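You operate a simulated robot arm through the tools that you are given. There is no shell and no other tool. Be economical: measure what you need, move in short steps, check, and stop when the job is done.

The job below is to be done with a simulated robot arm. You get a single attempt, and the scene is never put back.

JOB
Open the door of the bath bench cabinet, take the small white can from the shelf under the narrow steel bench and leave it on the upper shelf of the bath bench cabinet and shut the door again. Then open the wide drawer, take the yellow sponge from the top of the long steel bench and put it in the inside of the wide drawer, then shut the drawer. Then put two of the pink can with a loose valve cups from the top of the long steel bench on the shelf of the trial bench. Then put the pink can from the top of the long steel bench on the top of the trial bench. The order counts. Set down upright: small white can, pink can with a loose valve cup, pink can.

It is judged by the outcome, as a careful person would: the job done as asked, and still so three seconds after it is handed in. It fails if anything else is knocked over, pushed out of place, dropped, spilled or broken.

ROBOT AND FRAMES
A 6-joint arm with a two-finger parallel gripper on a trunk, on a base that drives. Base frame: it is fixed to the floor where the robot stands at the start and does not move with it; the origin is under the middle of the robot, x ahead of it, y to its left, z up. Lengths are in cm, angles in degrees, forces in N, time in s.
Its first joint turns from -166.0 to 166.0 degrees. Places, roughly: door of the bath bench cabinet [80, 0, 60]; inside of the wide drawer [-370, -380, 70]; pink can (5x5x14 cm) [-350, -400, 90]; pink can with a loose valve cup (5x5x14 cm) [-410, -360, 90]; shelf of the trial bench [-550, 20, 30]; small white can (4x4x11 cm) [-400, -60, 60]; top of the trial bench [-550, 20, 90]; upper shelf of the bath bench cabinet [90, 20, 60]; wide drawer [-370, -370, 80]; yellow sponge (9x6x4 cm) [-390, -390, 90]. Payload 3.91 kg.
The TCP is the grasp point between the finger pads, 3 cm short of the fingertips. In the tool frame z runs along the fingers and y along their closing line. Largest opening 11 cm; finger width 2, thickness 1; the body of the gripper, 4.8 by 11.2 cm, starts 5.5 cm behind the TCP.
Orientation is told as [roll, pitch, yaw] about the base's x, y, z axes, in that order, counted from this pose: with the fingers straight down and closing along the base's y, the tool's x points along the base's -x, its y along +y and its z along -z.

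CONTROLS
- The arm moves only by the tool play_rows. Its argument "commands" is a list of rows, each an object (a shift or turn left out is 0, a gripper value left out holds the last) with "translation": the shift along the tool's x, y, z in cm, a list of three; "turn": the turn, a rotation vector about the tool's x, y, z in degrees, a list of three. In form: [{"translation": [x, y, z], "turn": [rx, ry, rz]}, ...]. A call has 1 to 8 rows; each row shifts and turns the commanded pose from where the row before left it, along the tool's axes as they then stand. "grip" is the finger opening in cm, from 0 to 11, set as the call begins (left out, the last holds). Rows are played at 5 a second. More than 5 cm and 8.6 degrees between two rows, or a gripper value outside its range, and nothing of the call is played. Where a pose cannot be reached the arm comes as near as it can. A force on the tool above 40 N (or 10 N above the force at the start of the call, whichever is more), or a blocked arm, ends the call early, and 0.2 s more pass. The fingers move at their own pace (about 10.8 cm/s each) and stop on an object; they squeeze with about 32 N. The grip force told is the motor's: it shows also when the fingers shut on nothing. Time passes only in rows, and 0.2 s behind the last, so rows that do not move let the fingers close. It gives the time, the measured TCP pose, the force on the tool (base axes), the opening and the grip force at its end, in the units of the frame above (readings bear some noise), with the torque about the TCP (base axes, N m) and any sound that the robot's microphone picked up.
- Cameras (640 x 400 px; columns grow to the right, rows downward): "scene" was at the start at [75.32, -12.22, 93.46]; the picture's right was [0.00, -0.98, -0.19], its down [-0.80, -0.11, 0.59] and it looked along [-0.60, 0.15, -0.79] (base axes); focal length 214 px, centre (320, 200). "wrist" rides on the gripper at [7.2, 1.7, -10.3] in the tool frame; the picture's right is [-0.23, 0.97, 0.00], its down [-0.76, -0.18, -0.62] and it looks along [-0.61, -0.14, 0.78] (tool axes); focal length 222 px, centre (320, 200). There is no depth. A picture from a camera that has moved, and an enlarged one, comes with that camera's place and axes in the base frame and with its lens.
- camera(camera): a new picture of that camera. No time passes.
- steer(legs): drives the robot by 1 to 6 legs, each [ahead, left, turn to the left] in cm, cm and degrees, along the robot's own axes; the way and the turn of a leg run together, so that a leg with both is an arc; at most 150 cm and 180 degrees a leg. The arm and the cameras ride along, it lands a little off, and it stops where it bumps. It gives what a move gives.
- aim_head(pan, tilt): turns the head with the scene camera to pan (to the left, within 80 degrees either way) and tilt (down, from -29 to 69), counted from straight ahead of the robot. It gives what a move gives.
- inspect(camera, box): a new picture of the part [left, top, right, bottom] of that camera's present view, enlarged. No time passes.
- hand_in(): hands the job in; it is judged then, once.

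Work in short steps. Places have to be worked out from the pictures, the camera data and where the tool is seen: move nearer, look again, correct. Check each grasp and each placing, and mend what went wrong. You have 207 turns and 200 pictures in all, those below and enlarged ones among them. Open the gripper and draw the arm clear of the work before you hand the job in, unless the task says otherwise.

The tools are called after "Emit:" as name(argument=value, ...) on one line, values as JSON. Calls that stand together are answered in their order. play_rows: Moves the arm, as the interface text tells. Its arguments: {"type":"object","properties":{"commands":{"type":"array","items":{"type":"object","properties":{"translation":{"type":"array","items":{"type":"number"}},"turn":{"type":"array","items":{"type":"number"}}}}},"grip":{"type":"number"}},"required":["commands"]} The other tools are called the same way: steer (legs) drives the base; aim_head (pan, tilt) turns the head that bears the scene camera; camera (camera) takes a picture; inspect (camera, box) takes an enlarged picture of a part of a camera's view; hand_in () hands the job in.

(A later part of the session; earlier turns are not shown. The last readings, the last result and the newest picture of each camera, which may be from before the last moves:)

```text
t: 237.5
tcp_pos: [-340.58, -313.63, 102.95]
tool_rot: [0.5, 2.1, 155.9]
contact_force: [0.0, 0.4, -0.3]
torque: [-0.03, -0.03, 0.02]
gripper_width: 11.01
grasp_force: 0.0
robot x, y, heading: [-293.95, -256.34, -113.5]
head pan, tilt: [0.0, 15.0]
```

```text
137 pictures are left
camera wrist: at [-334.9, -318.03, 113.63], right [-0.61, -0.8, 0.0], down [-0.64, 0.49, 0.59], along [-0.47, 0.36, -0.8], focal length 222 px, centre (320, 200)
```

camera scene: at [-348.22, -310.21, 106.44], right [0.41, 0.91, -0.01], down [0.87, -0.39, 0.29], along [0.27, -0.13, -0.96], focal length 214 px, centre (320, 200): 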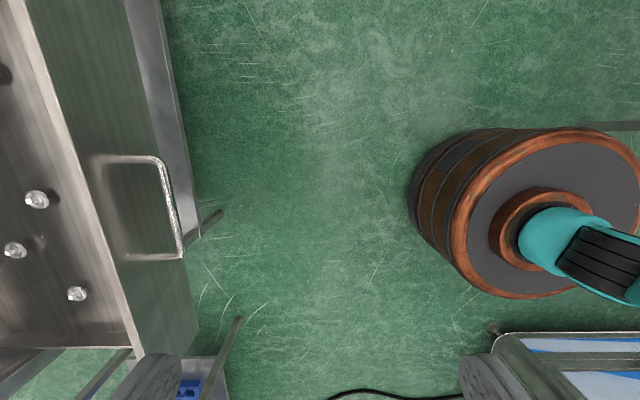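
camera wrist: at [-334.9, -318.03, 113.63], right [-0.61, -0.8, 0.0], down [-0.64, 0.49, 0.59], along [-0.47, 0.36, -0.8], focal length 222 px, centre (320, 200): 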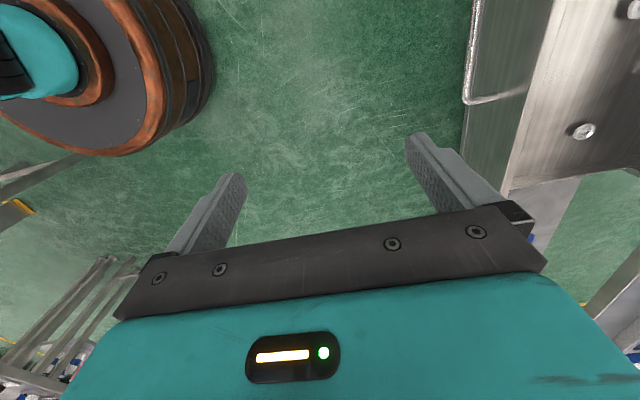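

The drawer contains a few small valves. I turn the head toward the bench to see the interior and the bench top.

Emit:
aim_head(pan=45, tilt=0)

Emit:
camera(camera="scene")

```text
t: 238.6
tcp_pos: [-340.49, -313.72, 102.91]
tool_rot: [0.4, 2.1, 155.9]
contact_force: [0.5, -0.7, 0.1]
torque: [0.0, -0.01, -0.04]
gripper_width: 10.98
grasp_force: 0.1
robot x, y, heading: [-293.8, -256.13, -113.6]
head pan, tilt: [45.0, 0.0]
```

```text
136 pictures are left
camera scene: at [-353.11, -314.97, 109.33], right [0.31, 0.63, -0.71], down [0.91, -0.41, 0.04], along [-0.27, -0.66, -0.7], focal length 214 px, centre (320, 200)
```

scene: 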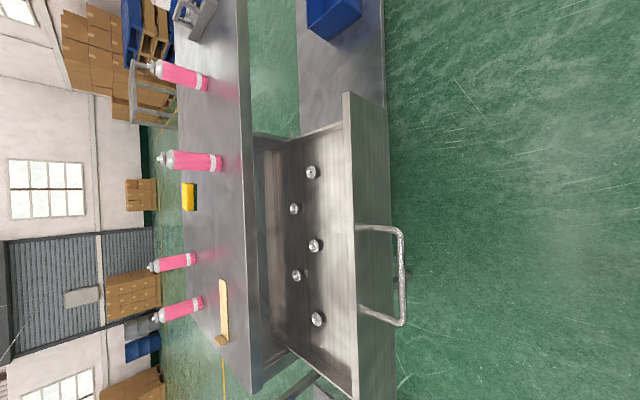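

Clear overview: five valves zig-zag in the drawer, with a free strip near its front; sponge at about u≈-199, s≈-510. I raise the tool, shift the base right and arm left, so I can reach straight ahead over the drawer.

Emit:
play_rows(commands=[{"translation": [0, 0, -4.8]}, {"translation": [0, 0, -4.8]}, {"translation": [4.8, 0, 0]}, {"translation": [4.8, 0, 0]}, {"translation": [4.8, 0, 0]}, {"translation": [4.8, 0, 0]}])

Emit:
steer(legs=[[0, -32, 0], [62, 0, 0]])

Emit:
camera(camera="scene")

Emit:
camera(camera="wrist")

```text
t: 240.0
tcp_pos: [-323.08, -321.29, 113.21]
tool_rot: [0.4, 2.1, 155.9]
contact_force: [-0.1, 0.8, -0.8]
torque: [-0.01, 0.02, 0.01]
gripper_width: 10.99
grasp_force: 0.0
robot x, y, heading: [-293.96, -255.9, -113.5]
head pan, tilt: [45.0, 0.0]
```

```text
t: 245.2
tcp_pos: [-377.49, -365.94, 113.07]
tool_rot: [0.3, 2.2, 155.4]
contact_force: [0.0, -0.2, 0.2]
torque: [-0.01, 0.0, 0.0]
gripper_width: 11.01
grasp_force: 0.1
robot x, y, heading: [-347.67, -300.76, -113.9]
head pan, tilt: [45.0, 0.0]
```

```text
135 pictures are left
camera scene: at [-390.14, -367.24, 119.65], right [0.32, 0.63, -0.71], down [0.91, -0.42, 0.04], along [-0.27, -0.66, -0.7], focal length 214 px, centre (320, 200)
```

scene: 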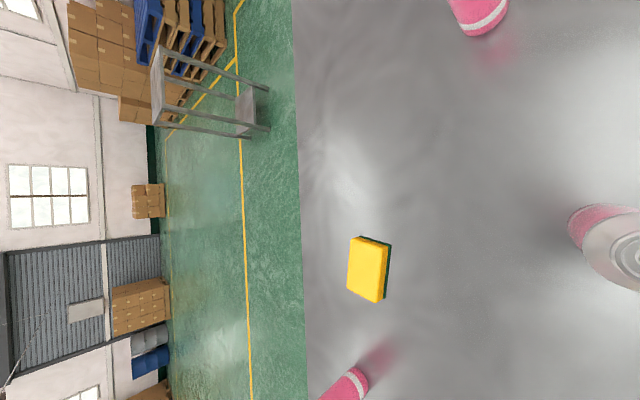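

```text
134 pictures are left
camera wrist: at [-371.96, -370.44, 123.9], right [-0.61, -0.79, 0.0], down [-0.64, 0.49, 0.59], along [-0.47, 0.36, -0.8], focal length 222 px, centre (320, 200)
```

wrist: 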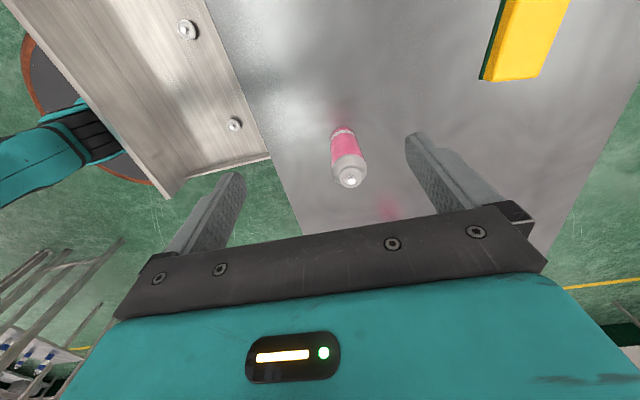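

Sponge centre about u≈-200.4, s≈-510, aligned with the gripper laterally. I drive 8 cm ahead and extend the arm 16 cm to be above it.

Emit:
steer(legs=[[8, 0, 0]])

Emit:
play_rows(commands=[{"translation": [0, 4, 0]}, {"translation": [0, 4, 0]}, {"translation": [0, 4, 0]}, {"translation": [0, 4, 0]}, {}])

Emit:
aim_head(pan=0, tilt=25)

Emit:
camera(camera="scene")

Emit:
camera(camera="wrist")

```text
t: 246.3
tcp_pos: [-380.55, -373.49, 113.18]
tool_rot: [0.4, 2.2, 155.6]
contact_force: [-0.2, 0.5, 0.0]
torque: [-0.01, -0.01, 0.02]
gripper_width: 10.99
grasp_force: 0.0
robot x, y, heading: [-350.82, -308.39, -113.9]
head pan, tilt: [45.0, 0.0]
```

```text
t: 247.5
tcp_pos: [-387.12, -387.98, 113.18]
tool_rot: [0.4, 2.1, 155.6]
contact_force: [0.0, -0.1, -0.7]
torque: [-0.01, -0.01, 0.0]
gripper_width: 10.99
grasp_force: 0.1
robot x, y, heading: [-351.04, -308.63, -113.7]
head pan, tilt: [45.0, 0.0]
```

```text
t: 248.6
tcp_pos: [-387.15, -388.07, 113.26]
tool_rot: [0.5, 2.1, 155.6]
contact_force: [-0.2, 0.9, 0.2]
torque: [0.0, -0.01, 0.0]
gripper_width: 11.0
grasp_force: 0.0
robot x, y, heading: [-351.11, -308.12, -114.0]
head pan, tilt: [0.0, 25.0]
```

```text
133 pictures are left
camera scene: at [-393.45, -385.26, 116.95], right [0.41, 0.91, -0.01], down [0.81, -0.37, 0.45], along [0.41, -0.19, -0.89], focal length 214 px, centre (320, 200)
```

scene: 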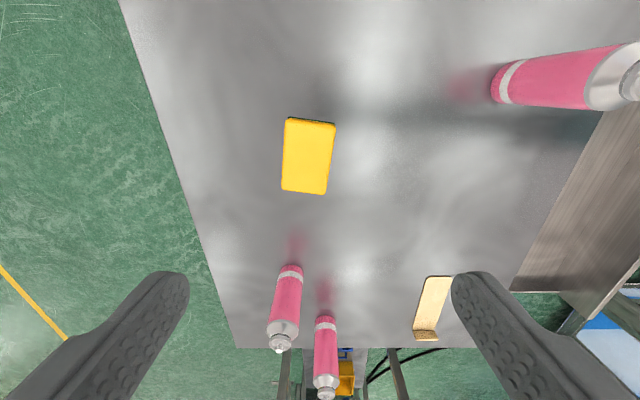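

```text
132 pictures are left
camera wrist: at [-381.64, -392.48, 123.96], right [-0.61, -0.79, 0.0], down [-0.64, 0.49, 0.59], along [-0.47, 0.36, -0.8], focal length 222 px, centre (320, 200)
```

wrist: 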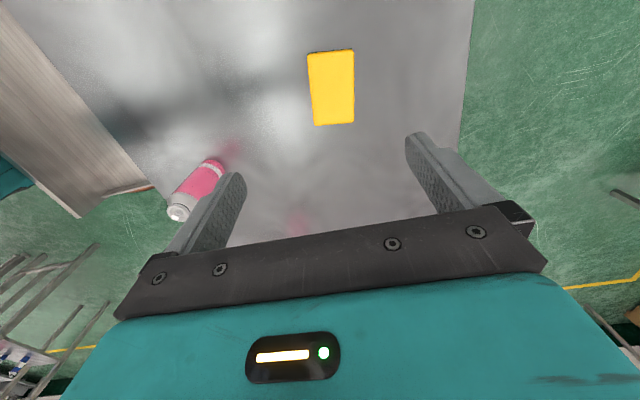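

Sponge centre ~(-387.3,-389.9), 1.8 cm further ahead. I correct and descend to just above the bench top.

Emit:
play_rows(commands=[{"translation": [0.5, 1.8, 0]}, {"translation": [0, 0, 4.5]}, {"translation": [0, 0, 4.5]}, {"translation": [0, 0, 4.5]}, {"translation": [0, 0, 3.0]}, {}])

Emit:
camera(camera="scene")

Emit:
camera(camera="wrist")

```text
t: 250.0
tcp_pos: [-387.04, -390.37, 97.01]
tool_rot: [0.3, 2.1, 155.6]
contact_force: [-0.2, 0.2, -1.1]
torque: [-0.01, 0.04, 0.0]
gripper_width: 11.0
grasp_force: 0.2
robot x, y, heading: [-350.93, -308.07, -113.8]
head pan, tilt: [0.0, 25.0]
```

```text
131 pictures are left
camera scene: at [-393.11, -387.51, 100.64], right [0.41, 0.91, -0.01], down [0.81, -0.37, 0.46], along [0.41, -0.19, -0.89], focal length 214 px, centre (320, 200)
```

scene: 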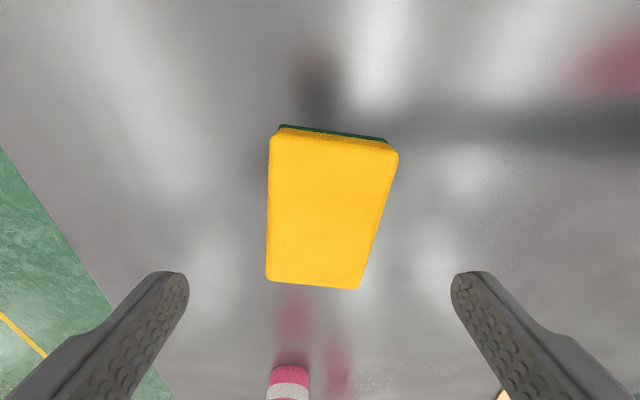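

```text
130 pictures are left
camera wrist: at [-381.31, -394.73, 107.65], right [-0.61, -0.79, 0.0], down [-0.64, 0.49, 0.59], along [-0.47, 0.36, -0.8], focal length 222 px, centre (320, 200)
```

wrist: 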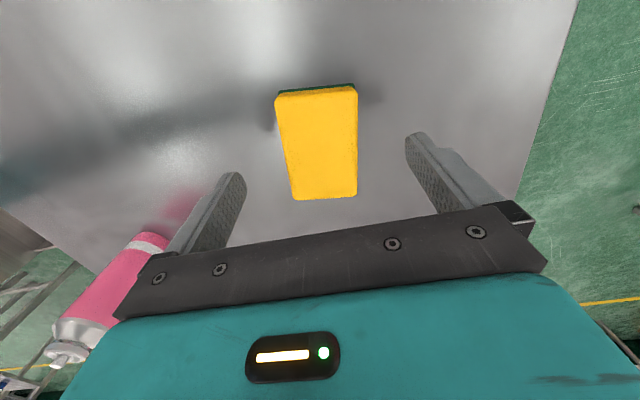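

The sponge sits nicely between the fingers. I lower another 3.8 cm, shift 1.5 cm, and close.

Emit:
play_rows(commands=[{"translation": [-1.5, 0, 2]}, {"translation": [0, 0, 1.8]}, {}])

Emit:
play_rows(commands=[{}, {}, {}, {}], grip=0)

Emit:
camera(camera="wrist")

```text
t: 250.8
tcp_pos: [-388.44, -389.63, 93.07]
tool_rot: [0.4, 2.2, 155.5]
contact_force: [0.3, 0.0, -0.2]
torque: [0.05, 0.03, -0.01]
gripper_width: 11.01
grasp_force: 0.0
robot x, y, heading: [-350.7, -308.18, -113.7]
head pan, tilt: [0.0, 25.0]
```

```text
t: 251.8
tcp_pos: [-388.3, -389.65, 93.22]
tool_rot: [0.4, 2.0, 155.6]
contact_force: [0.3, -1.1, -0.1]
torque: [0.0, 0.01, 0.01]
gripper_width: 6.1
grasp_force: 31.8
robot x, y, heading: [-351.09, -308.28, -113.7]
head pan, tilt: [0.0, 25.0]
```

```text
129 pictures are left
camera wrist: at [-382.76, -394.12, 103.75], right [-0.61, -0.79, 0.0], down [-0.64, 0.49, 0.59], along [-0.47, 0.36, -0.8], focal length 222 px, centre (320, 200)
```

wrist: 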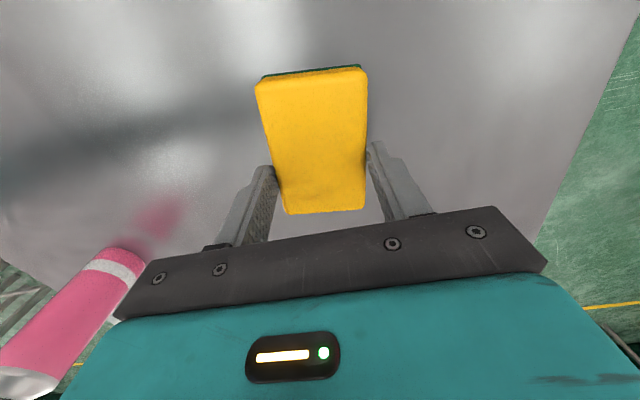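

Sponge held. I lift 20 cm, then move the base back and slightly left to bring it above the drawer's front strip.

Emit:
play_rows(commands=[{"translation": [0, 0, -4.8]}, {"translation": [0, 0, -4.8]}, {"translation": [0, 0, -4.8]}, {"translation": [0, 0, -4.8]}, {"translation": [0, 0, -2]}, {}])

Emit:
steer(legs=[[-53, 8, 0]])

Emit:
camera(camera="scene")

Emit:
camera(camera="wrist")

```text
t: 253.2
tcp_pos: [-388.93, -389.04, 114.13]
tool_rot: [0.5, 2.2, 155.7]
contact_force: [0.4, 1.4, -0.3]
torque: [0.02, 0.01, -0.01]
gripper_width: 0.01
grasp_force: 32.3
robot x, y, heading: [-350.88, -308.38, -113.9]
head pan, tilt: [0.0, 25.0]
```

```text
t: 256.4
tcp_pos: [-359.57, -343.51, 114.07]
tool_rot: [0.4, 2.0, 155.8]
contact_force: [0.4, 0.6, -0.4]
torque: [0.02, -0.03, 0.01]
gripper_width: 0.01
grasp_force: 32.1
robot x, y, heading: [-321.91, -262.32, -113.6]
head pan, tilt: [0.0, 25.0]
```

```text
128 pictures are left
camera scene: at [-365.81, -340.68, 117.84], right [0.41, 0.91, -0.01], down [0.81, -0.36, 0.46], along [0.41, -0.19, -0.89], focal length 214 px, centre (320, 200)
```

scene: 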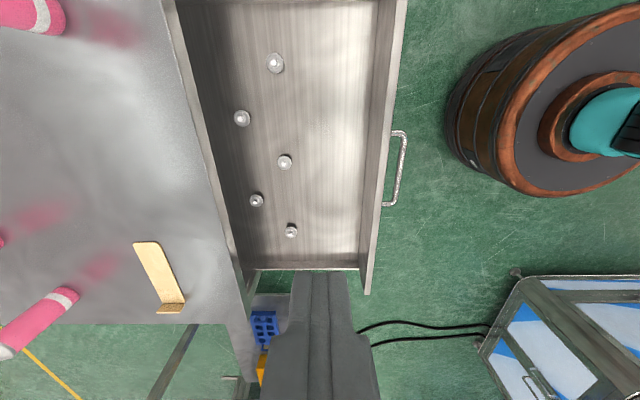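

```text
127 pictures are left
camera wrist: at [-353.98, -347.85, 124.84], right [-0.61, -0.8, 0.0], down [-0.64, 0.49, 0.59], along [-0.47, 0.36, -0.8], focal length 222 px, centre (320, 200)
```

wrist: 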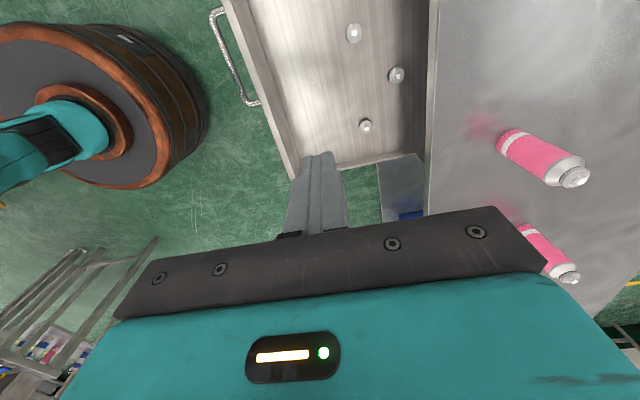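

The sponge slipped out during the lift (width 0). I look for it on the bench.

Emit:
aim_head(pan=50, tilt=0)

Emit:
camera(camera="scene")

```text
t: 257.5
tcp_pos: [-359.55, -343.53, 114.14]
tool_rot: [0.4, 2.1, 155.9]
contact_force: [0.3, -0.6, -0.3]
torque: [0.0, -0.02, 0.01]
gripper_width: 0.0
grasp_force: 31.9
robot x, y, heading: [-321.88, -262.53, -113.8]
head pan, tilt: [50.0, 0.0]
```

```text
126 pictures are left
camera scene: at [-372.42, -345.24, 121.16], right [0.29, 0.57, -0.77], down [0.91, -0.41, 0.04], along [-0.29, -0.71, -0.64], focal length 214 px, centre (320, 200)
```

scene: 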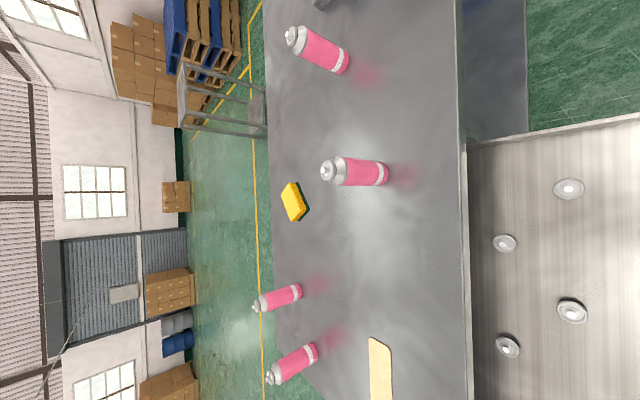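

The sponge is still on the bench, just turned a bit. I go back above it with the gripper open.

Emit:
steer(legs=[[51, -8, 0]])

Emit:
aim_head(pan=0, tilt=20)

Emit:
play_rows(commands=[{}, {}], grip=11)

Emit:
camera(camera="scene")

Emit:
camera(camera="wrist")

```text
t: 260.6
tcp_pos: [-387.68, -387.05, 114.09]
tool_rot: [0.4, 2.1, 155.8]
contact_force: [-0.4, 0.3, 0.8]
torque: [-0.01, -0.03, 0.0]
gripper_width: 0.01
grasp_force: 31.9
robot x, y, heading: [-349.69, -305.75, -113.4]
head pan, tilt: [50.0, 0.0]
```

```text
t: 261.7
tcp_pos: [-387.61, -387.08, 114.15]
tool_rot: [0.5, 2.1, 155.7]
contact_force: [-0.4, 0.7, -0.4]
torque: [-0.02, 0.01, 0.0]
gripper_width: 0.0
grasp_force: 31.9
robot x, y, heading: [-350.14, -305.65, -113.6]
head pan, tilt: [0.0, 20.0]
```

```text
t: 262.3
tcp_pos: [-387.73, -387.01, 114.22]
tool_rot: [0.4, 2.1, 155.7]
contact_force: [0.4, -0.3, -0.1]
torque: [-0.01, 0.01, 0.01]
gripper_width: 11.0
grasp_force: 0.0
robot x, y, heading: [-350.05, -305.93, -113.3]
head pan, tilt: [0.0, 20.0]
```

```text
125 pictures are left
camera scene: at [-394.59, -383.92, 117.71], right [0.41, 0.91, -0.01], down [0.85, -0.38, 0.38], along [0.34, -0.16, -0.93], focal length 214 px, centre (320, 200)
```

scene: 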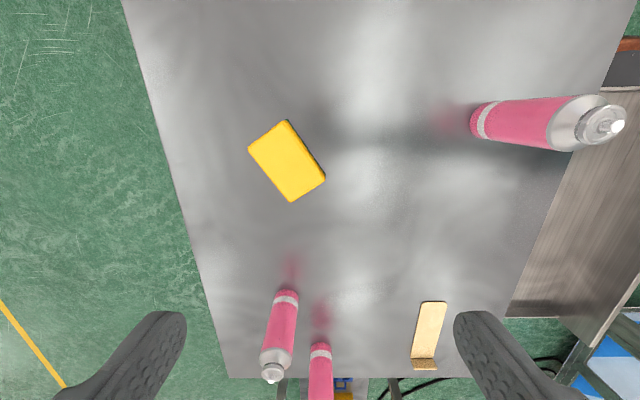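

```text
124 pictures are left
camera wrist: at [-382.03, -391.42, 124.84], right [-0.61, -0.79, 0.0], down [-0.64, 0.49, 0.59], along [-0.47, 0.36, -0.8], focal length 222 px, centre (320, 200)
```

wrist: 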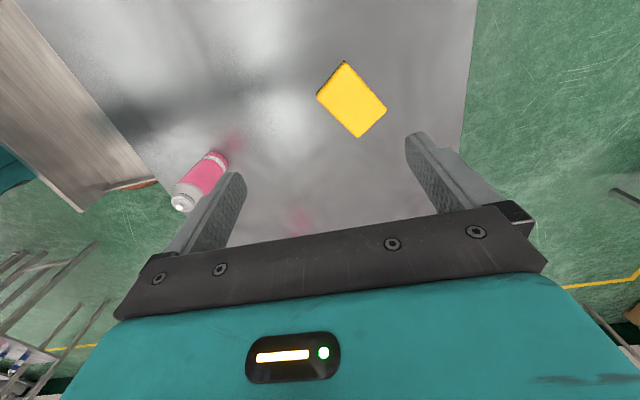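

The sponge is turned ~35°. I move over its centre, yaw the gripper to match, and descend.

Emit:
play_rows(commands=[{"translation": [-1.6, 4.2, 0]}, {"turn": [0, 0, -7]}, {"turn": [0, 0, -7]}, {"turn": [0, 0, -7]}, {"turn": [0, 0, -7]}, {"turn": [0, 0, -7]}, {}])

Emit:
play_rows(commands=[{"translation": [0, 0, 4.5]}, {"translation": [0, 0, 4.5]}, {"translation": [0, 0, 4.5]}, {"translation": [0, 0, 2]}, {}])

Emit:
camera(camera="scene")

Emit:
camera(camera="wrist")

```text
t: 263.9
tcp_pos: [-390.88, -390.26, 114.22]
tool_rot: [1.6, 1.6, -169.1]
contact_force: [-0.2, 0.2, 0.6]
torque: [-0.01, -0.01, 0.01]
gripper_width: 10.98
grasp_force: 0.0
robot x, y, heading: [-350.1, -306.13, -113.5]
head pan, tilt: [0.0, 20.0]
```

```text
t: 265.1
tcp_pos: [-390.19, -390.53, 98.6]
tool_rot: [1.6, 1.5, -169.2]
contact_force: [-0.3, 0.3, 0.3]
torque: [0.0, 0.01, -0.02]
gripper_width: 11.0
grasp_force: 0.1
robot x, y, heading: [-349.82, -306.19, -113.8]
head pan, tilt: [0.0, 20.0]
```

```text
123 pictures are left
camera scene: at [-397.69, -392.1, 102.16], right [-0.19, 0.98, -0.03], down [0.91, 0.18, 0.37], along [0.36, 0.04, -0.93], focal length 214 px, centre (320, 200)
```

scene: 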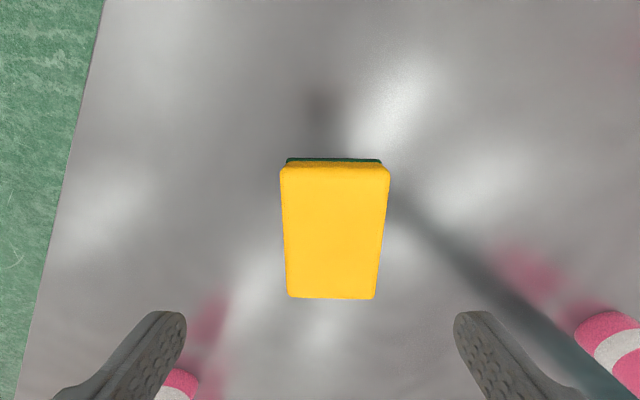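

```text
122 pictures are left
camera wrist: at [-383.06, -390.76, 109.17], right [-0.04, -1.0, 0.02], down [-0.8, 0.05, 0.6], along [-0.6, 0.01, -0.8], focal length 222 px, centre (320, 200)
```

wrist: 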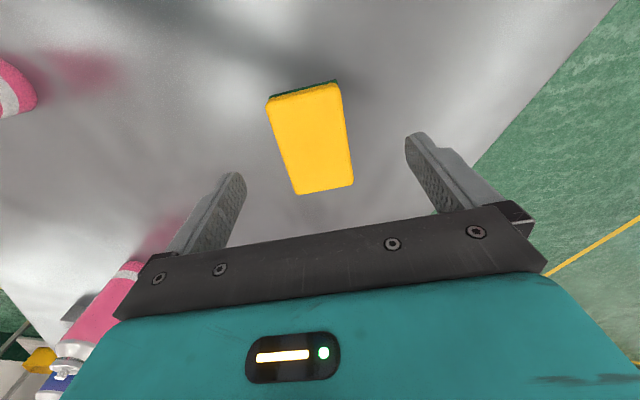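

Combining both cameras, the sponge top is at about z≈90 (bench ≈86), so last time the grip was too shallow. I shift 0.4 cm and descend to TCP z≈89.5.

Emit:
play_rows(commands=[{"translation": [-0.4, 0, 3]}, {"translation": [0, 0, 3]}, {"translation": [0, 0, 1.5]}, {"translation": [0, 0, 1.0]}, {}])

Emit:
play_rows(commands=[{}, {}, {}, {}], grip=0)

Emit:
play_rows(commands=[{"translation": [0, 0, -3]}, {"translation": [0, 0, -3]}, {}])

Emit:
camera(camera="wrist")

```text
t: 266.1
tcp_pos: [-390.48, -390.89, 91.3]
tool_rot: [2.1, 1.0, -169.2]
contact_force: [2.4, -1.5, 14.6]
torque: [0.83, 0.22, -0.11]
gripper_width: 10.93
grasp_force: 0.0
robot x, y, heading: [-350.03, -306.16, -113.6]
head pan, tilt: [0.0, 20.0]
stopped in row 4: the force on the tool passed its limit at 54 N (the readings are from after the stop); the commanded pose is now the measured one
```

```text
t: 267.1
tcp_pos: [-390.75, -390.83, 91.15]
tool_rot: [1.9, 1.1, -169.2]
contact_force: [-7.1, 10.2, 12.5]
torque: [0.77, 0.42, 0.12]
gripper_width: 5.91
grasp_force: 31.8
robot x, y, heading: [-350.29, -306.22, -113.8]
head pan, tilt: [0.0, 20.0]
```

```text
t: 267.9
tcp_pos: [-390.76, -390.59, 97.24]
tool_rot: [1.9, 1.1, -169.2]
contact_force: [1.1, -0.5, 0.0]
torque: [0.01, 0.0, -0.01]
gripper_width: 5.92
grasp_force: 32.3
robot x, y, heading: [-350.03, -306.14, -113.1]
head pan, tilt: [0.0, 20.0]
```

```text
121 pictures are left
camera wrist: at [-383.57, -390.7, 107.74], right [-0.04, -1.0, 0.03], down [-0.8, 0.05, 0.6], along [-0.6, 0.0, -0.8], focal length 222 px, centre (320, 200)
```

wrist: 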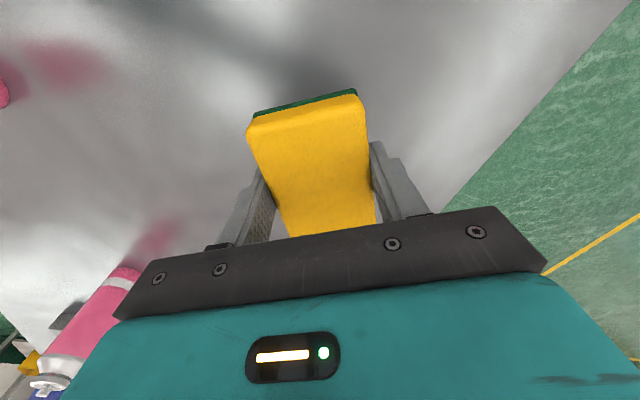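

Now held deeper (bench contact was at tip z≈88.2). I lift, rotate the sponge back square, and move to the drawer.

Emit:
play_rows(commands=[{"translation": [0, 0, -4.5]}, {"translation": [0, 0, -4.5]}, {"translation": [0, 0, -4.5]}, {"translation": [0, 0, -3.5]}, {"turn": [0, 0, 8.5]}, {"turn": [0, 0, 8.5]}, {"turn": [0, 0, 8.5]}, {"turn": [0, 0, 8.5]}])

Emit:
steer(legs=[[-54, 9, 0]])

Emit:
camera(camera="scene")

Emit:
camera(camera="wrist")

```text
t: 269.7
tcp_pos: [-391.18, -390.2, 114.03]
tool_rot: [0.9, 2.1, 156.7]
contact_force: [0.6, -0.1, -0.6]
torque: [0.0, 0.03, -0.05]
gripper_width: 5.9
grasp_force: 32.1
robot x, y, heading: [-349.89, -305.93, -113.7]
head pan, tilt: [0.0, 20.0]
```

```text
t: 272.9
tcp_pos: [-361.24, -342.96, 114.1]
tool_rot: [0.9, 2.1, 156.5]
contact_force: [-0.2, 0.5, -0.8]
torque: [0.01, 0.02, 0.01]
gripper_width: 5.89
grasp_force: 32.1
robot x, y, heading: [-319.86, -258.94, -113.6]
head pan, tilt: [0.0, 20.0]
```

```text
120 pictures are left
camera scene: at [-368.21, -339.91, 117.63], right [0.4, 0.92, -0.02], down [0.85, -0.36, 0.37], along [0.34, -0.16, -0.93], focal length 214 px, centre (320, 200)
```

scene: 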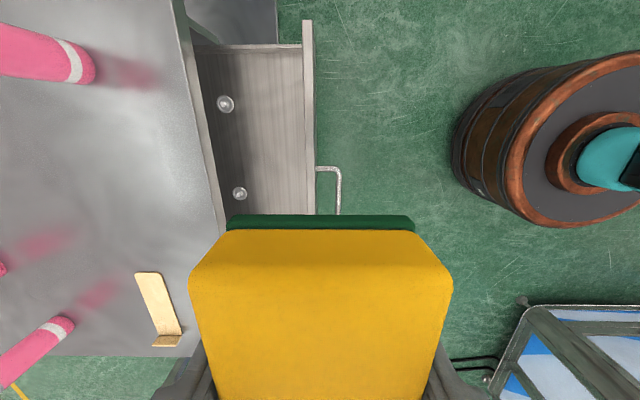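

```text
119 pictures are left
camera wrist: at [-355.52, -347.21, 124.75], right [-0.6, -0.8, 0.01], down [-0.64, 0.48, 0.59], along [-0.48, 0.35, -0.8], focal length 222 px, centre (320, 200)
```

wrist: 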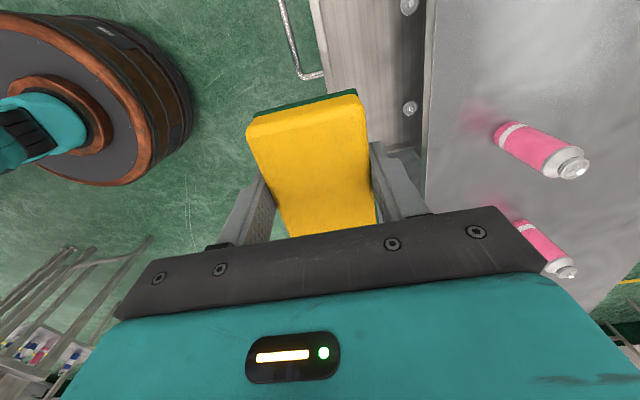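

The drawer has slid back in by ~12 cm (probably nudged by the arm while I was reaching over). I can lower the held sponge into the remaining gap and pull the drawer open with the finger against its front panel; first move 10 cm forward above the gap.

Emit:
play_rows(commands=[{"translation": [0, 3.3, 0]}, {"translation": [0, 3.3, 0]}, {"translation": [0, 3.3, 0]}, {"translation": [0, 0, 4.5]}, {"translation": [0, 0, 4.5]}, {"translation": [0, 0, 4.5]}, {}])

Emit:
camera(camera="wrist")

Emit:
camera(camera="scene")

```text
t: 274.5
tcp_pos: [-362.67, -348.37, 96.92]
tool_rot: [0.9, 2.0, 156.5]
contact_force: [0.0, 0.6, -0.9]
torque: [-0.03, -0.04, 0.02]
gripper_width: 5.89
grasp_force: 32.1
out of reach, approached as far as the arm can: row 1, 2, 3
robot x, y, heading: [-319.51, -259.23, -113.9]
head pan, tilt: [0.0, 20.0]
```

```text
118 pictures are left
camera wrist: at [-356.99, -352.63, 107.56], right [-0.6, -0.8, 0.01], down [-0.64, 0.48, 0.59], along [-0.48, 0.35, -0.8], focal length 222 px, centre (320, 200)
```

wrist: 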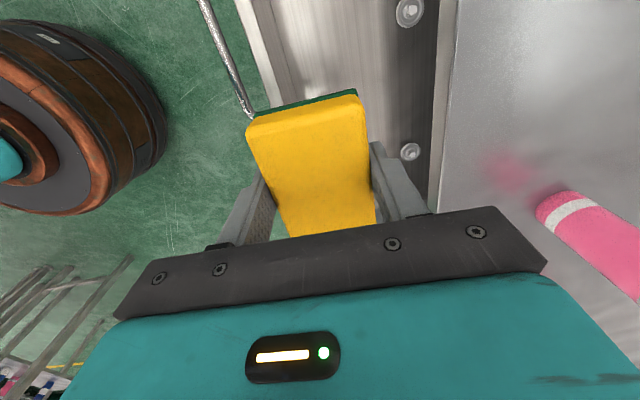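

```text
117 pictures are left
camera scene: at [-369.67, -345.33, 100.44], right [0.4, 0.92, -0.02], down [0.85, -0.36, 0.37], along [0.34, -0.16, -0.93], focal length 214 px, centre (320, 200)
```

scene: 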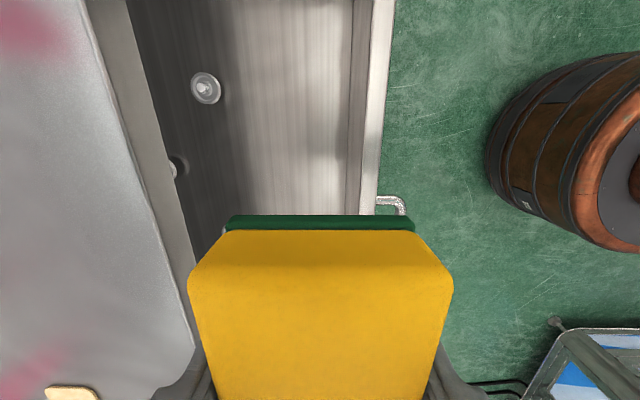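

Gap between drawer front (s≈-462) and bench edge (s≈-475). I move 4 cm ahead so the held sponge is centred in the gap, then lower into it.

Emit:
steer(legs=[[4.2, 0, 0]])

Emit:
play_rows(commands=[{"translation": [0, 0, 4]}, {"translation": [0, 0, 4]}, {"translation": [0, 0, 3]}, {"translation": [0, 0, 1.5]}, {}])

Emit:
camera(camera="scene")

Emit:
camera(camera="wrist")

```text
t: 275.4
tcp_pos: [-364.43, -352.36, 96.97]
tool_rot: [0.9, 1.9, 156.5]
contact_force: [0.1, 0.3, -0.3]
torque: [-0.02, -0.03, -0.01]
gripper_width: 5.86
grasp_force: 32.5
robot x, y, heading: [-321.42, -262.68, -113.8]
head pan, tilt: [0.0, 20.0]
```

```text
t: 276.6
tcp_pos: [-364.12, -352.59, 84.27]
tool_rot: [0.9, 2.0, 156.5]
contact_force: [-0.6, 0.2, 0.1]
torque: [0.01, 0.0, -0.02]
gripper_width: 5.87
grasp_force: 32.1
robot x, y, heading: [-321.43, -262.91, -113.8]
head pan, tilt: [0.0, 20.0]
```

```text
116 pictures are left
camera scene: at [-371.05, -349.53, 87.9], right [0.4, 0.92, -0.02], down [0.85, -0.36, 0.37], along [0.34, -0.16, -0.93], focal length 214 px, centre (320, 200)
```

scene: 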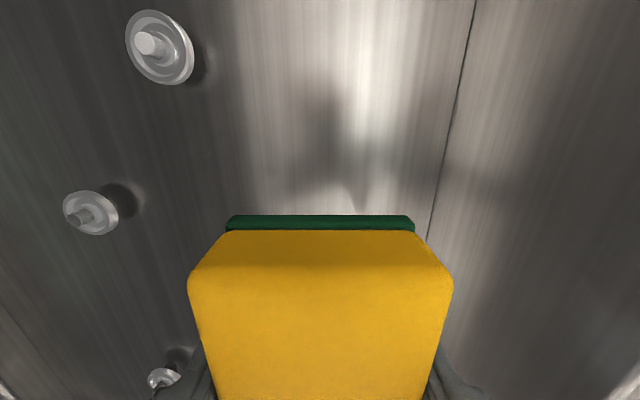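

```text
115 pictures are left
camera wrist: at [-358.36, -356.83, 95.02], right [-0.6, -0.8, 0.01], down [-0.64, 0.48, 0.59], along [-0.48, 0.35, -0.8], focal length 222 px, centre (320, 200)
```

wrist: 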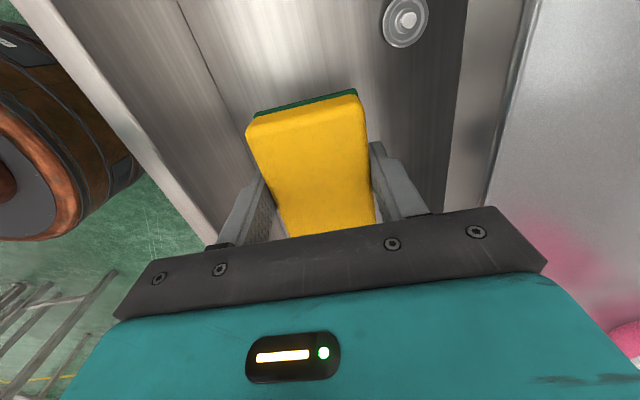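

The sponge is inside the drawer, clear of valves and front panel. I move 0.8 cm toward the front and lower slowly until it touches the floor.

Emit:
play_rows(commands=[{"translation": [0, -0.8, 0]}, {"translation": [0, 0, 1.5]}, {"translation": [0, 0, 1]}, {"translation": [0, 0, 0.6]}, {}])

Emit:
camera(camera="scene")

```text
t: 277.8
tcp_pos: [-363.76, -351.99, 81.21]
tool_rot: [0.9, 2.0, 156.5]
contact_force: [-0.7, 0.4, -0.2]
torque: [0.0, -0.01, 0.02]
gripper_width: 5.86
grasp_force: 32.1
robot x, y, heading: [-321.42, -263.05, -114.2]
head pan, tilt: [0.0, 20.0]
```

```text
114 pictures are left
camera scene: at [-370.72, -348.95, 84.84], right [0.4, 0.92, -0.02], down [0.85, -0.36, 0.37], along [0.34, -0.16, -0.93], focal length 214 px, centre (320, 200)
```

scene: 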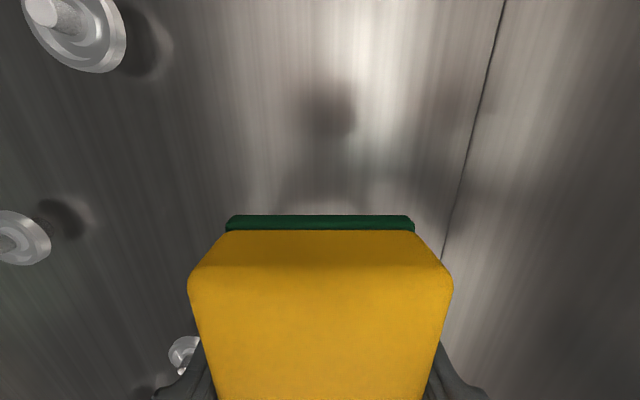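

Emit:
play_rows(commands=[{"translation": [0, 0, 0.6]}, {"translation": [0, 0, 0.5]}, {"translation": [0, 0, 0.5]}, {"translation": [0, 0, 0.5]}, {}])

```text
t: 279.0
tcp_pos: [-363.78, -352.1, 79.31]
tool_rot: [0.9, 2.0, 156.5]
contact_force: [-0.4, 0.0, -0.1]
torque: [-0.04, 0.01, 0.01]
gripper_width: 5.87
grasp_force: 32.2
robot x, y, heading: [-321.69, -263.08, -113.8]
head pan, tilt: [0.0, 20.0]
```

Emit:
play_rows(commands=[{"translation": [0, 0, 0.4]}, {"translation": [0, 0, 0.4]}, {"translation": [0, 0, 0.4]}, {}])

Emit:
camera(camera="scene")

```text
t: 280.0
tcp_pos: [-363.61, -352.31, 78.02]
tool_rot: [0.9, 2.0, 156.5]
contact_force: [-0.5, 0.6, -0.3]
torque: [0.01, -0.03, 0.01]
gripper_width: 5.89
grasp_force: 32.0
robot x, y, heading: [-321.24, -262.73, -113.7]
head pan, tilt: [0.0, 20.0]
```

```text
113 pictures are left
camera scene: at [-370.58, -349.04, 81.6], right [0.4, 0.92, -0.02], down [0.85, -0.36, 0.37], along [0.34, -0.16, -0.93], focal length 214 px, centre (320, 200)
```

scene: 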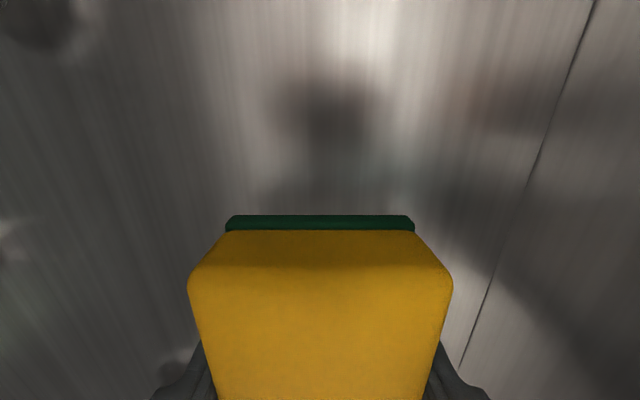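

About a centimetre remains; I lower 0.7 cm more and release (a soft sponge, negligible drop), then rise.

Emit:
play_rows(commands=[{"translation": [0, 0, 0.4]}, {"translation": [0, 0, 0.3]}, {}])

Emit:
play_rows(commands=[{}, {}, {}], grip=7.2)

Emit:
play_rows(commands=[{"translation": [0, 0, -4]}, {"translation": [0, 0, -4]}, {"translation": [0, 0, -4]}, {"translation": [0, 0, -4]}, {"translation": [0, 0, -4]}, {}])

Emit:
camera(camera="scene")

Emit:
camera(camera="wrist")

```text
t: 280.7
tcp_pos: [-363.6, -352.27, 77.87]
tool_rot: [1.4, 1.9, 156.5]
contact_force: [0.2, -1.0, 12.5]
torque: [0.5, 0.18, -0.04]
gripper_width: 5.89
grasp_force: 32.2
robot x, y, heading: [-321.23, -263.13, -113.9]
head pan, tilt: [0.0, 20.0]
stopped in row 3: the force on the tool passed its limit at 42 N (the readings are from after the stop); the commanded pose is now the measured one
```

```text
t: 281.5
tcp_pos: [-363.48, -352.16, 78.01]
tool_rot: [1.4, 1.9, 156.4]
contact_force: [-0.4, -1.3, 24.8]
torque: [0.98, -0.23, -0.01]
gripper_width: 7.14
grasp_force: 0.2
robot x, y, heading: [-321.14, -262.9, -113.8]
head pan, tilt: [0.0, 20.0]
```

```text
t: 282.9
tcp_pos: [-364.18, -351.51, 97.72]
tool_rot: [1.1, 2.0, 156.5]
contact_force: [-0.5, 0.2, 0.2]
torque: [-0.01, 0.0, 0.01]
gripper_width: 7.22
grasp_force: 0.0
robot x, y, heading: [-321.57, -262.77, -113.7]
head pan, tilt: [0.0, 20.0]
```

```text
112 pictures are left
camera scene: at [-371.09, -348.34, 101.32], right [0.4, 0.92, -0.02], down [0.85, -0.36, 0.37], along [0.33, -0.17, -0.93], focal length 214 px, centre (320, 200)
```

scene: 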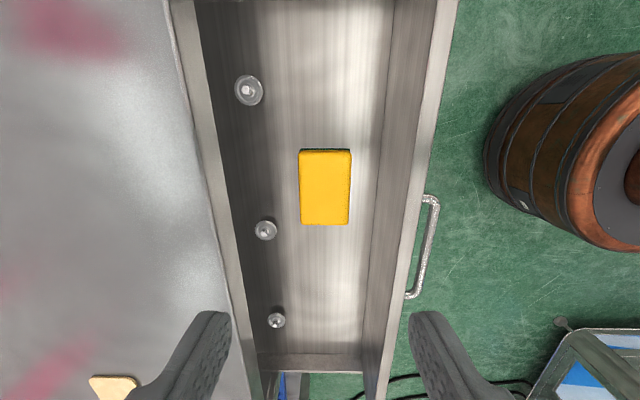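

```text
111 pictures are left
camera wrist: at [-358.38, -355.61, 108.44], right [-0.6, -0.8, 0.01], down [-0.64, 0.49, 0.59], along [-0.48, 0.35, -0.81], focal length 222 px, centre (320, 200)
```

wrist: 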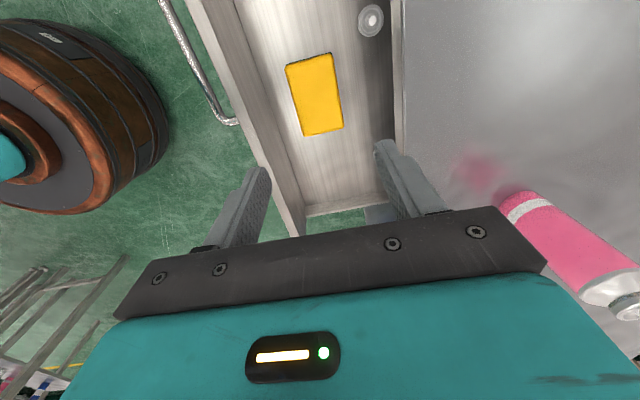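

The sponge lies flat in the drawer below its rim. I back off to the front, turn the gripper back square with fingers closed, to push the drawer shut.

Emit:
steer(legs=[[-38, 7.5, 0]])

Emit:
play_rows(commands=[{"turn": [0, 0, -8.2]}, {"turn": [0, 0, -8.2]}, {"turn": [0, 0, -8.2]}, {"turn": [0, 0, -8.2]}, {"turn": [0, 0, -8.2]}, {"turn": [0, 0, -8.2]}, {"turn": [0, 0, -8.2]}, {"turn": [0, 0, -8.2]}], grip=0)

Emit:
play_rows(commands=[{"turn": [0, 0, -8.2]}, {"turn": [0, 0, -8.2]}, {"turn": [0, 0, -8]}, {"translation": [0, 0, 4.5]}, {"translation": [0, 0, 4.5]}, {"translation": [0, 0, 4.5]}, {"translation": [0, 0, 4]}, {}])

Emit:
aim_head(pan=0, tilt=-20)

Emit:
camera(camera="scene")

```text
t: 285.3
tcp_pos: [-342.12, -320.75, 97.68]
tool_rot: [1.2, 1.9, 156.6]
contact_force: [-0.1, -0.1, 0.1]
torque: [0.01, 0.0, -0.01]
gripper_width: 7.19
grasp_force: 0.1
robot x, y, heading: [-299.64, -231.94, -113.9]
head pan, tilt: [0.0, 20.0]
```

```text
t: 287.1
tcp_pos: [-342.22, -320.62, 97.7]
tool_rot: [2.3, -0.3, -137.6]
contact_force: [0.1, 0.3, -0.2]
torque: [0.0, 0.0, -0.01]
gripper_width: 0.01
grasp_force: 32.0
robot x, y, heading: [-299.49, -231.77, -113.7]
head pan, tilt: [0.0, 20.0]
```

```text
t: 288.9
tcp_pos: [-341.86, -321.41, 80.24]
tool_rot: [1.9, -1.2, -113.4]
contact_force: [-0.6, -0.4, 0.1]
torque: [-0.04, -0.01, 0.0]
gripper_width: 0.0
grasp_force: 32.0
robot x, y, heading: [-299.21, -231.85, -113.8]
head pan, tilt: [0.0, 20.0]
```

```text
t: 289.9
tcp_pos: [-341.99, -321.32, 80.32]
tool_rot: [1.9, -1.3, -113.4]
contact_force: [0.1, -0.1, 0.4]
torque: [0.07, 0.01, 0.0]
gripper_width: 0.0
grasp_force: 32.1
robot x, y, heading: [-299.67, -232.09, -113.7]
head pan, tilt: [0.0, -20.0]
```

```text
110 pictures are left
camera scene: at [-347.32, -334.14, 86.17], right [-0.92, 0.4, -0.03], down [0.38, 0.85, -0.36], along [-0.11, -0.34, -0.93], focal length 214 px, centre (320, 200)
```

scene: 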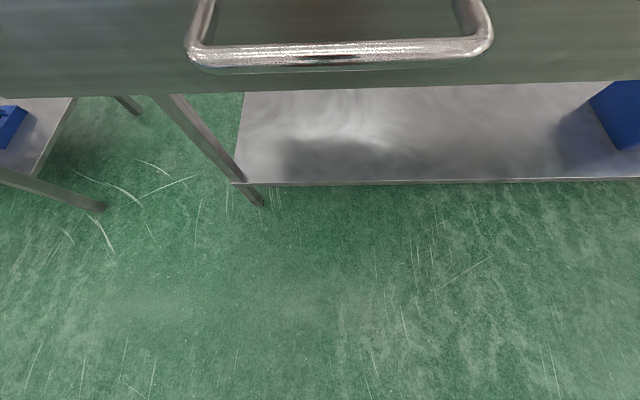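

Aligned with the handle. I push the drawer in by driving ahead.

Emit:
steer(legs=[[33, 0, 0]])

Emit:
camera(camera="scene")

```text
t: 291.9
tcp_pos: [-354.54, -347.72, 80.45]
tool_rot: [1.9, -0.9, -113.6]
contact_force: [10.7, 21.4, 3.3]
torque: [-1.74, 0.75, 0.94]
gripper_width: 0.01
grasp_force: 32.3
robot x, y, heading: [-311.91, -258.58, -114.3]
head pan, tilt: [0.0, -20.0]
stopped in leg 1: the force on the tool passed its limit at 131 N (the readings are from after the stop); the commanded pose is now the measured one
```

```text
109 pictures are left
camera scene: at [-359.89, -360.23, 86.16], right [-0.92, 0.4, -0.04], down [0.39, 0.86, -0.33], along [-0.1, -0.32, -0.94], focal length 214 px, centre (320, 200)
```

scene: 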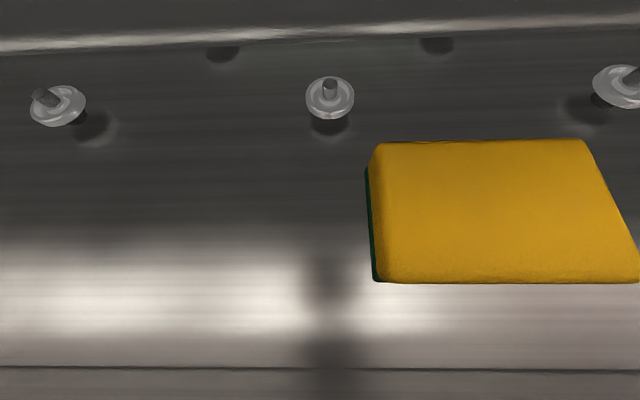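

It moved part way and stopped on an impact force. I continue pushing gently.

Emit:
steer(legs=[[4, 0, 0]])

Emit:
steer(legs=[[3, 0, 0]])

Emit:
camera(camera="scene")

```text
t: 292.6
tcp_pos: [-354.5, -347.68, 80.67]
tool_rot: [2.0, -0.7, -113.6]
contact_force: [11.3, 22.0, 1.6]
torque: [-1.75, 0.76, 0.98]
gripper_width: 0.0
grasp_force: 31.9
robot x, y, heading: [-311.4, -259.19, -114.3]
head pan, tilt: [0.0, -20.0]
stopped in leg 1: the force on the tool passed its limit at 71 N (the readings are from after the stop); the commanded pose is now the measured one
```

```text
t: 293.4
tcp_pos: [-354.57, -347.66, 80.71]
tool_rot: [1.7, -0.6, -113.5]
contact_force: [10.5, 22.5, 0.8]
torque: [-1.62, 0.73, 0.97]
gripper_width: 0.01
grasp_force: 32.2
robot x, y, heading: [-311.47, -258.87, -114.4]
head pan, tilt: [0.0, -20.0]
stopped in leg 1: the force on the tool passed its limit at 68 N (the readings are from after the stop); the commanded pose is now the measured one
```

```text
108 pictures are left
camera scene: at [-359.89, -360.22, 86.17], right [-0.92, 0.4, -0.03], down [0.39, 0.86, -0.32], along [-0.1, -0.31, -0.95], focal length 214 px, centre (320, 200)
```

scene: 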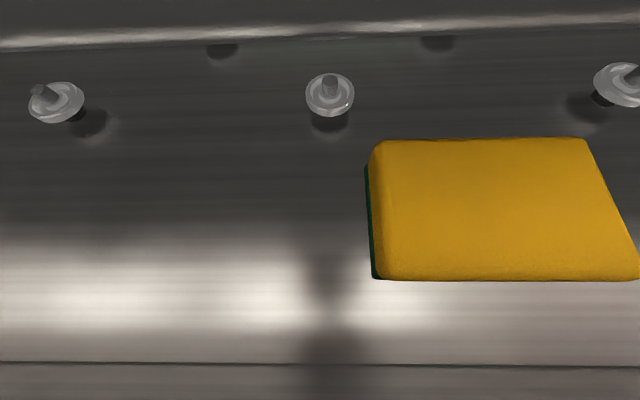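

The drawer isn't advancing; the torque shows a contact ~8 cm above the TCP (gripper/camera body against the bench edge). I back off and push with the tool horizontal instead.

Emit:
steer(legs=[[-35, 0, 0]])

Emit:
play_rows(commands=[{"turn": [0, -8.5, 0]}, {"turn": [0, -8.5, 0]}, {"turn": [0, -8.5, 0]}, {"turn": [0, -8.5, 0]}, {"turn": [0, -8.5, 0]}, {"turn": [0, -8.5, 0]}, {"turn": [0, -8.5, 0]}, {"turn": [0, -8.5, 0]}])

Emit:
aim_head(pan=0, tilt=12)

Emit:
play_rows(commands=[{"turn": [0, -8.5, 0]}, {}])

Emit:
camera(camera="scene")

```text
t: 295.5
tcp_pos: [-339.42, -320.78, 80.33]
tool_rot: [1.8, -0.5, -112.2]
contact_force: [0.7, -0.1, 0.1]
torque: [0.01, 0.02, 0.01]
gripper_width: 0.02
grasp_force: 31.7
robot x, y, heading: [-298.06, -231.4, -113.4]
head pan, tilt: [0.0, -20.0]
stopped in leg 1: the robot was blocked; the commanded pose is now the measured one
```

```text
t: 297.3
tcp_pos: [-338.12, -320.83, 79.5]
tool_rot: [-9.8, -56.9, -95.7]
contact_force: [0.1, -0.5, 0.9]
torque: [0.09, 0.01, 0.03]
gripper_width: 0.01
grasp_force: 32.9
out of reach, approached as far as the arm can: row 7, 8
robot x, y, heading: [-298.56, -230.66, -113.1]
head pan, tilt: [0.0, -20.0]
```

```text
t: 298.3
tcp_pos: [-338.11, -320.85, 79.57]
tool_rot: [-9.4, -56.9, -96.0]
contact_force: [-0.3, 0.1, 0.1]
torque: [-0.01, 0.0, -0.01]
gripper_width: 0.02
grasp_force: 32.1
robot x, y, heading: [-298.7, -231.19, -113.2]
head pan, tilt: [0.0, 12.0]
```

```text
t: 298.9
tcp_pos: [-338.44, -321.13, 80.19]
tool_rot: [8.7, -67.6, -118.0]
contact_force: [-0.3, -0.6, 0.0]
torque: [-0.03, -0.03, 0.02]
gripper_width: 0.0
grasp_force: 31.5
robot x, y, heading: [-298.52, -230.95, -113.4]
head pan, tilt: [0.0, 12.0]
```

```text
107 pictures are left
camera scene: at [-338.76, -321.08, 90.08], right [-0.94, 0.34, -0.06], down [0.24, 0.51, -0.83], along [-0.25, -0.79, -0.56], focal length 214 px, centre (320, 200)
```

scene: 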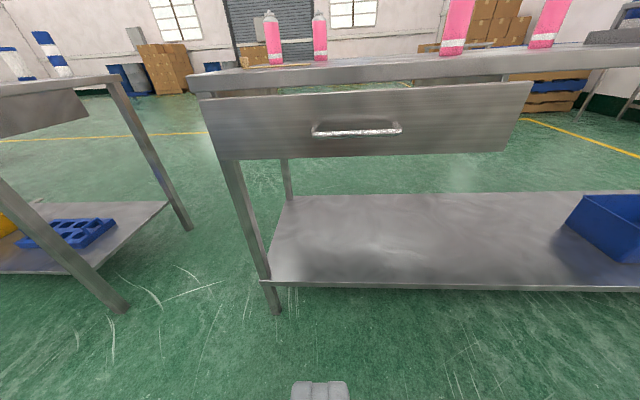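

The drawer is out only ~8 cm now. (The base bumped something behind; I'll keep further forward.) I push on the handle bar with the fingertips.

Emit:
steer(legs=[[27, 0, 0]])

Emit:
steer(legs=[[6, 0, 0]])

Emit:
camera(camera="scene")

```text
t: 300.8
tcp_pos: [-349.0, -345.85, 80.08]
tool_rot: [8.9, -67.5, -118.2]
contact_force: [-0.1, -0.8, 0.0]
torque: [0.03, 0.0, 0.0]
gripper_width: 0.01
grasp_force: 31.9
robot x, y, heading: [-308.87, -256.19, -113.0]
head pan, tilt: [0.0, 12.0]
```

```text
t: 301.8
tcp_pos: [-351.43, -351.21, 80.11]
tool_rot: [8.9, -67.4, -118.3]
contact_force: [0.2, 0.3, -0.5]
torque: [0.01, -0.02, -0.02]
gripper_width: 0.0
grasp_force: 31.7
robot x, y, heading: [-311.07, -261.69, -112.8]
head pan, tilt: [0.0, 12.0]
```

```text
106 pictures are left
camera scene: at [-351.69, -351.22, 90.08], right [-0.94, 0.34, -0.06], down [0.24, 0.51, -0.83], along [-0.25, -0.79, -0.56], focal length 214 px, centre (320, 200)
```

scene: 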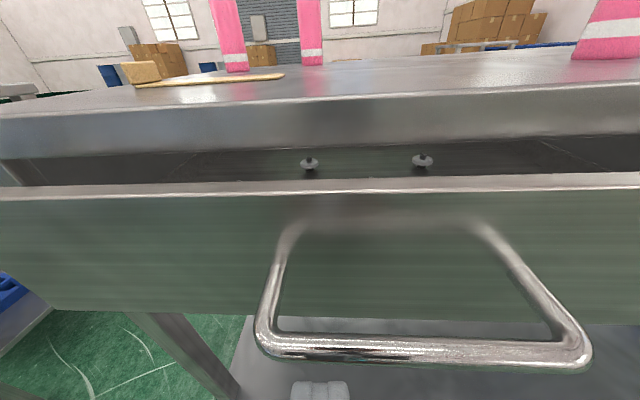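

The fingertip is just at the bar. I push further in small legs.

Emit:
steer(legs=[[5, 0, 0]])

Emit:
steer(legs=[[4, 0, 0]])

Emit:
camera(camera="scene")

```text
t: 302.7
tcp_pos: [-353.33, -355.87, 80.01]
tool_rot: [8.9, -67.5, -118.2]
contact_force: [0.1, 0.3, -1.3]
torque: [0.0, 0.02, 0.04]
gripper_width: 0.01
grasp_force: 31.9
robot x, y, heading: [-313.17, -265.85, -113.1]
head pan, tilt: [0.0, 12.0]
```

```text
t: 303.4
tcp_pos: [-353.57, -356.26, 80.27]
tool_rot: [8.9, -67.4, -118.2]
contact_force: [9.6, 20.2, 8.4]
torque: [0.07, 0.01, -0.19]
gripper_width: 0.03
grasp_force: 32.1
robot x, y, heading: [-313.36, -266.96, -113.0]
head pan, tilt: [0.0, 12.0]
stopped in leg 1: the force on the tool passed its limit at 108 N (the readings are from after the stop); the commanded pose is now the measured one
```

```text
105 pictures are left
camera scene: at [-353.81, -356.22, 90.25], right [-0.94, 0.34, -0.06], down [0.24, 0.51, -0.82], along [-0.25, -0.79, -0.56], focal length 214 px, centre (320, 200)
```

scene: 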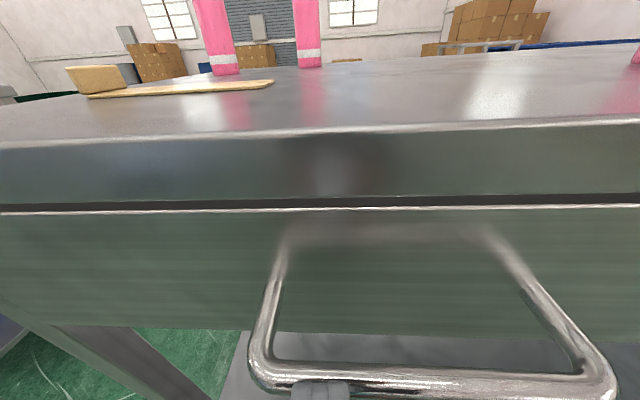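

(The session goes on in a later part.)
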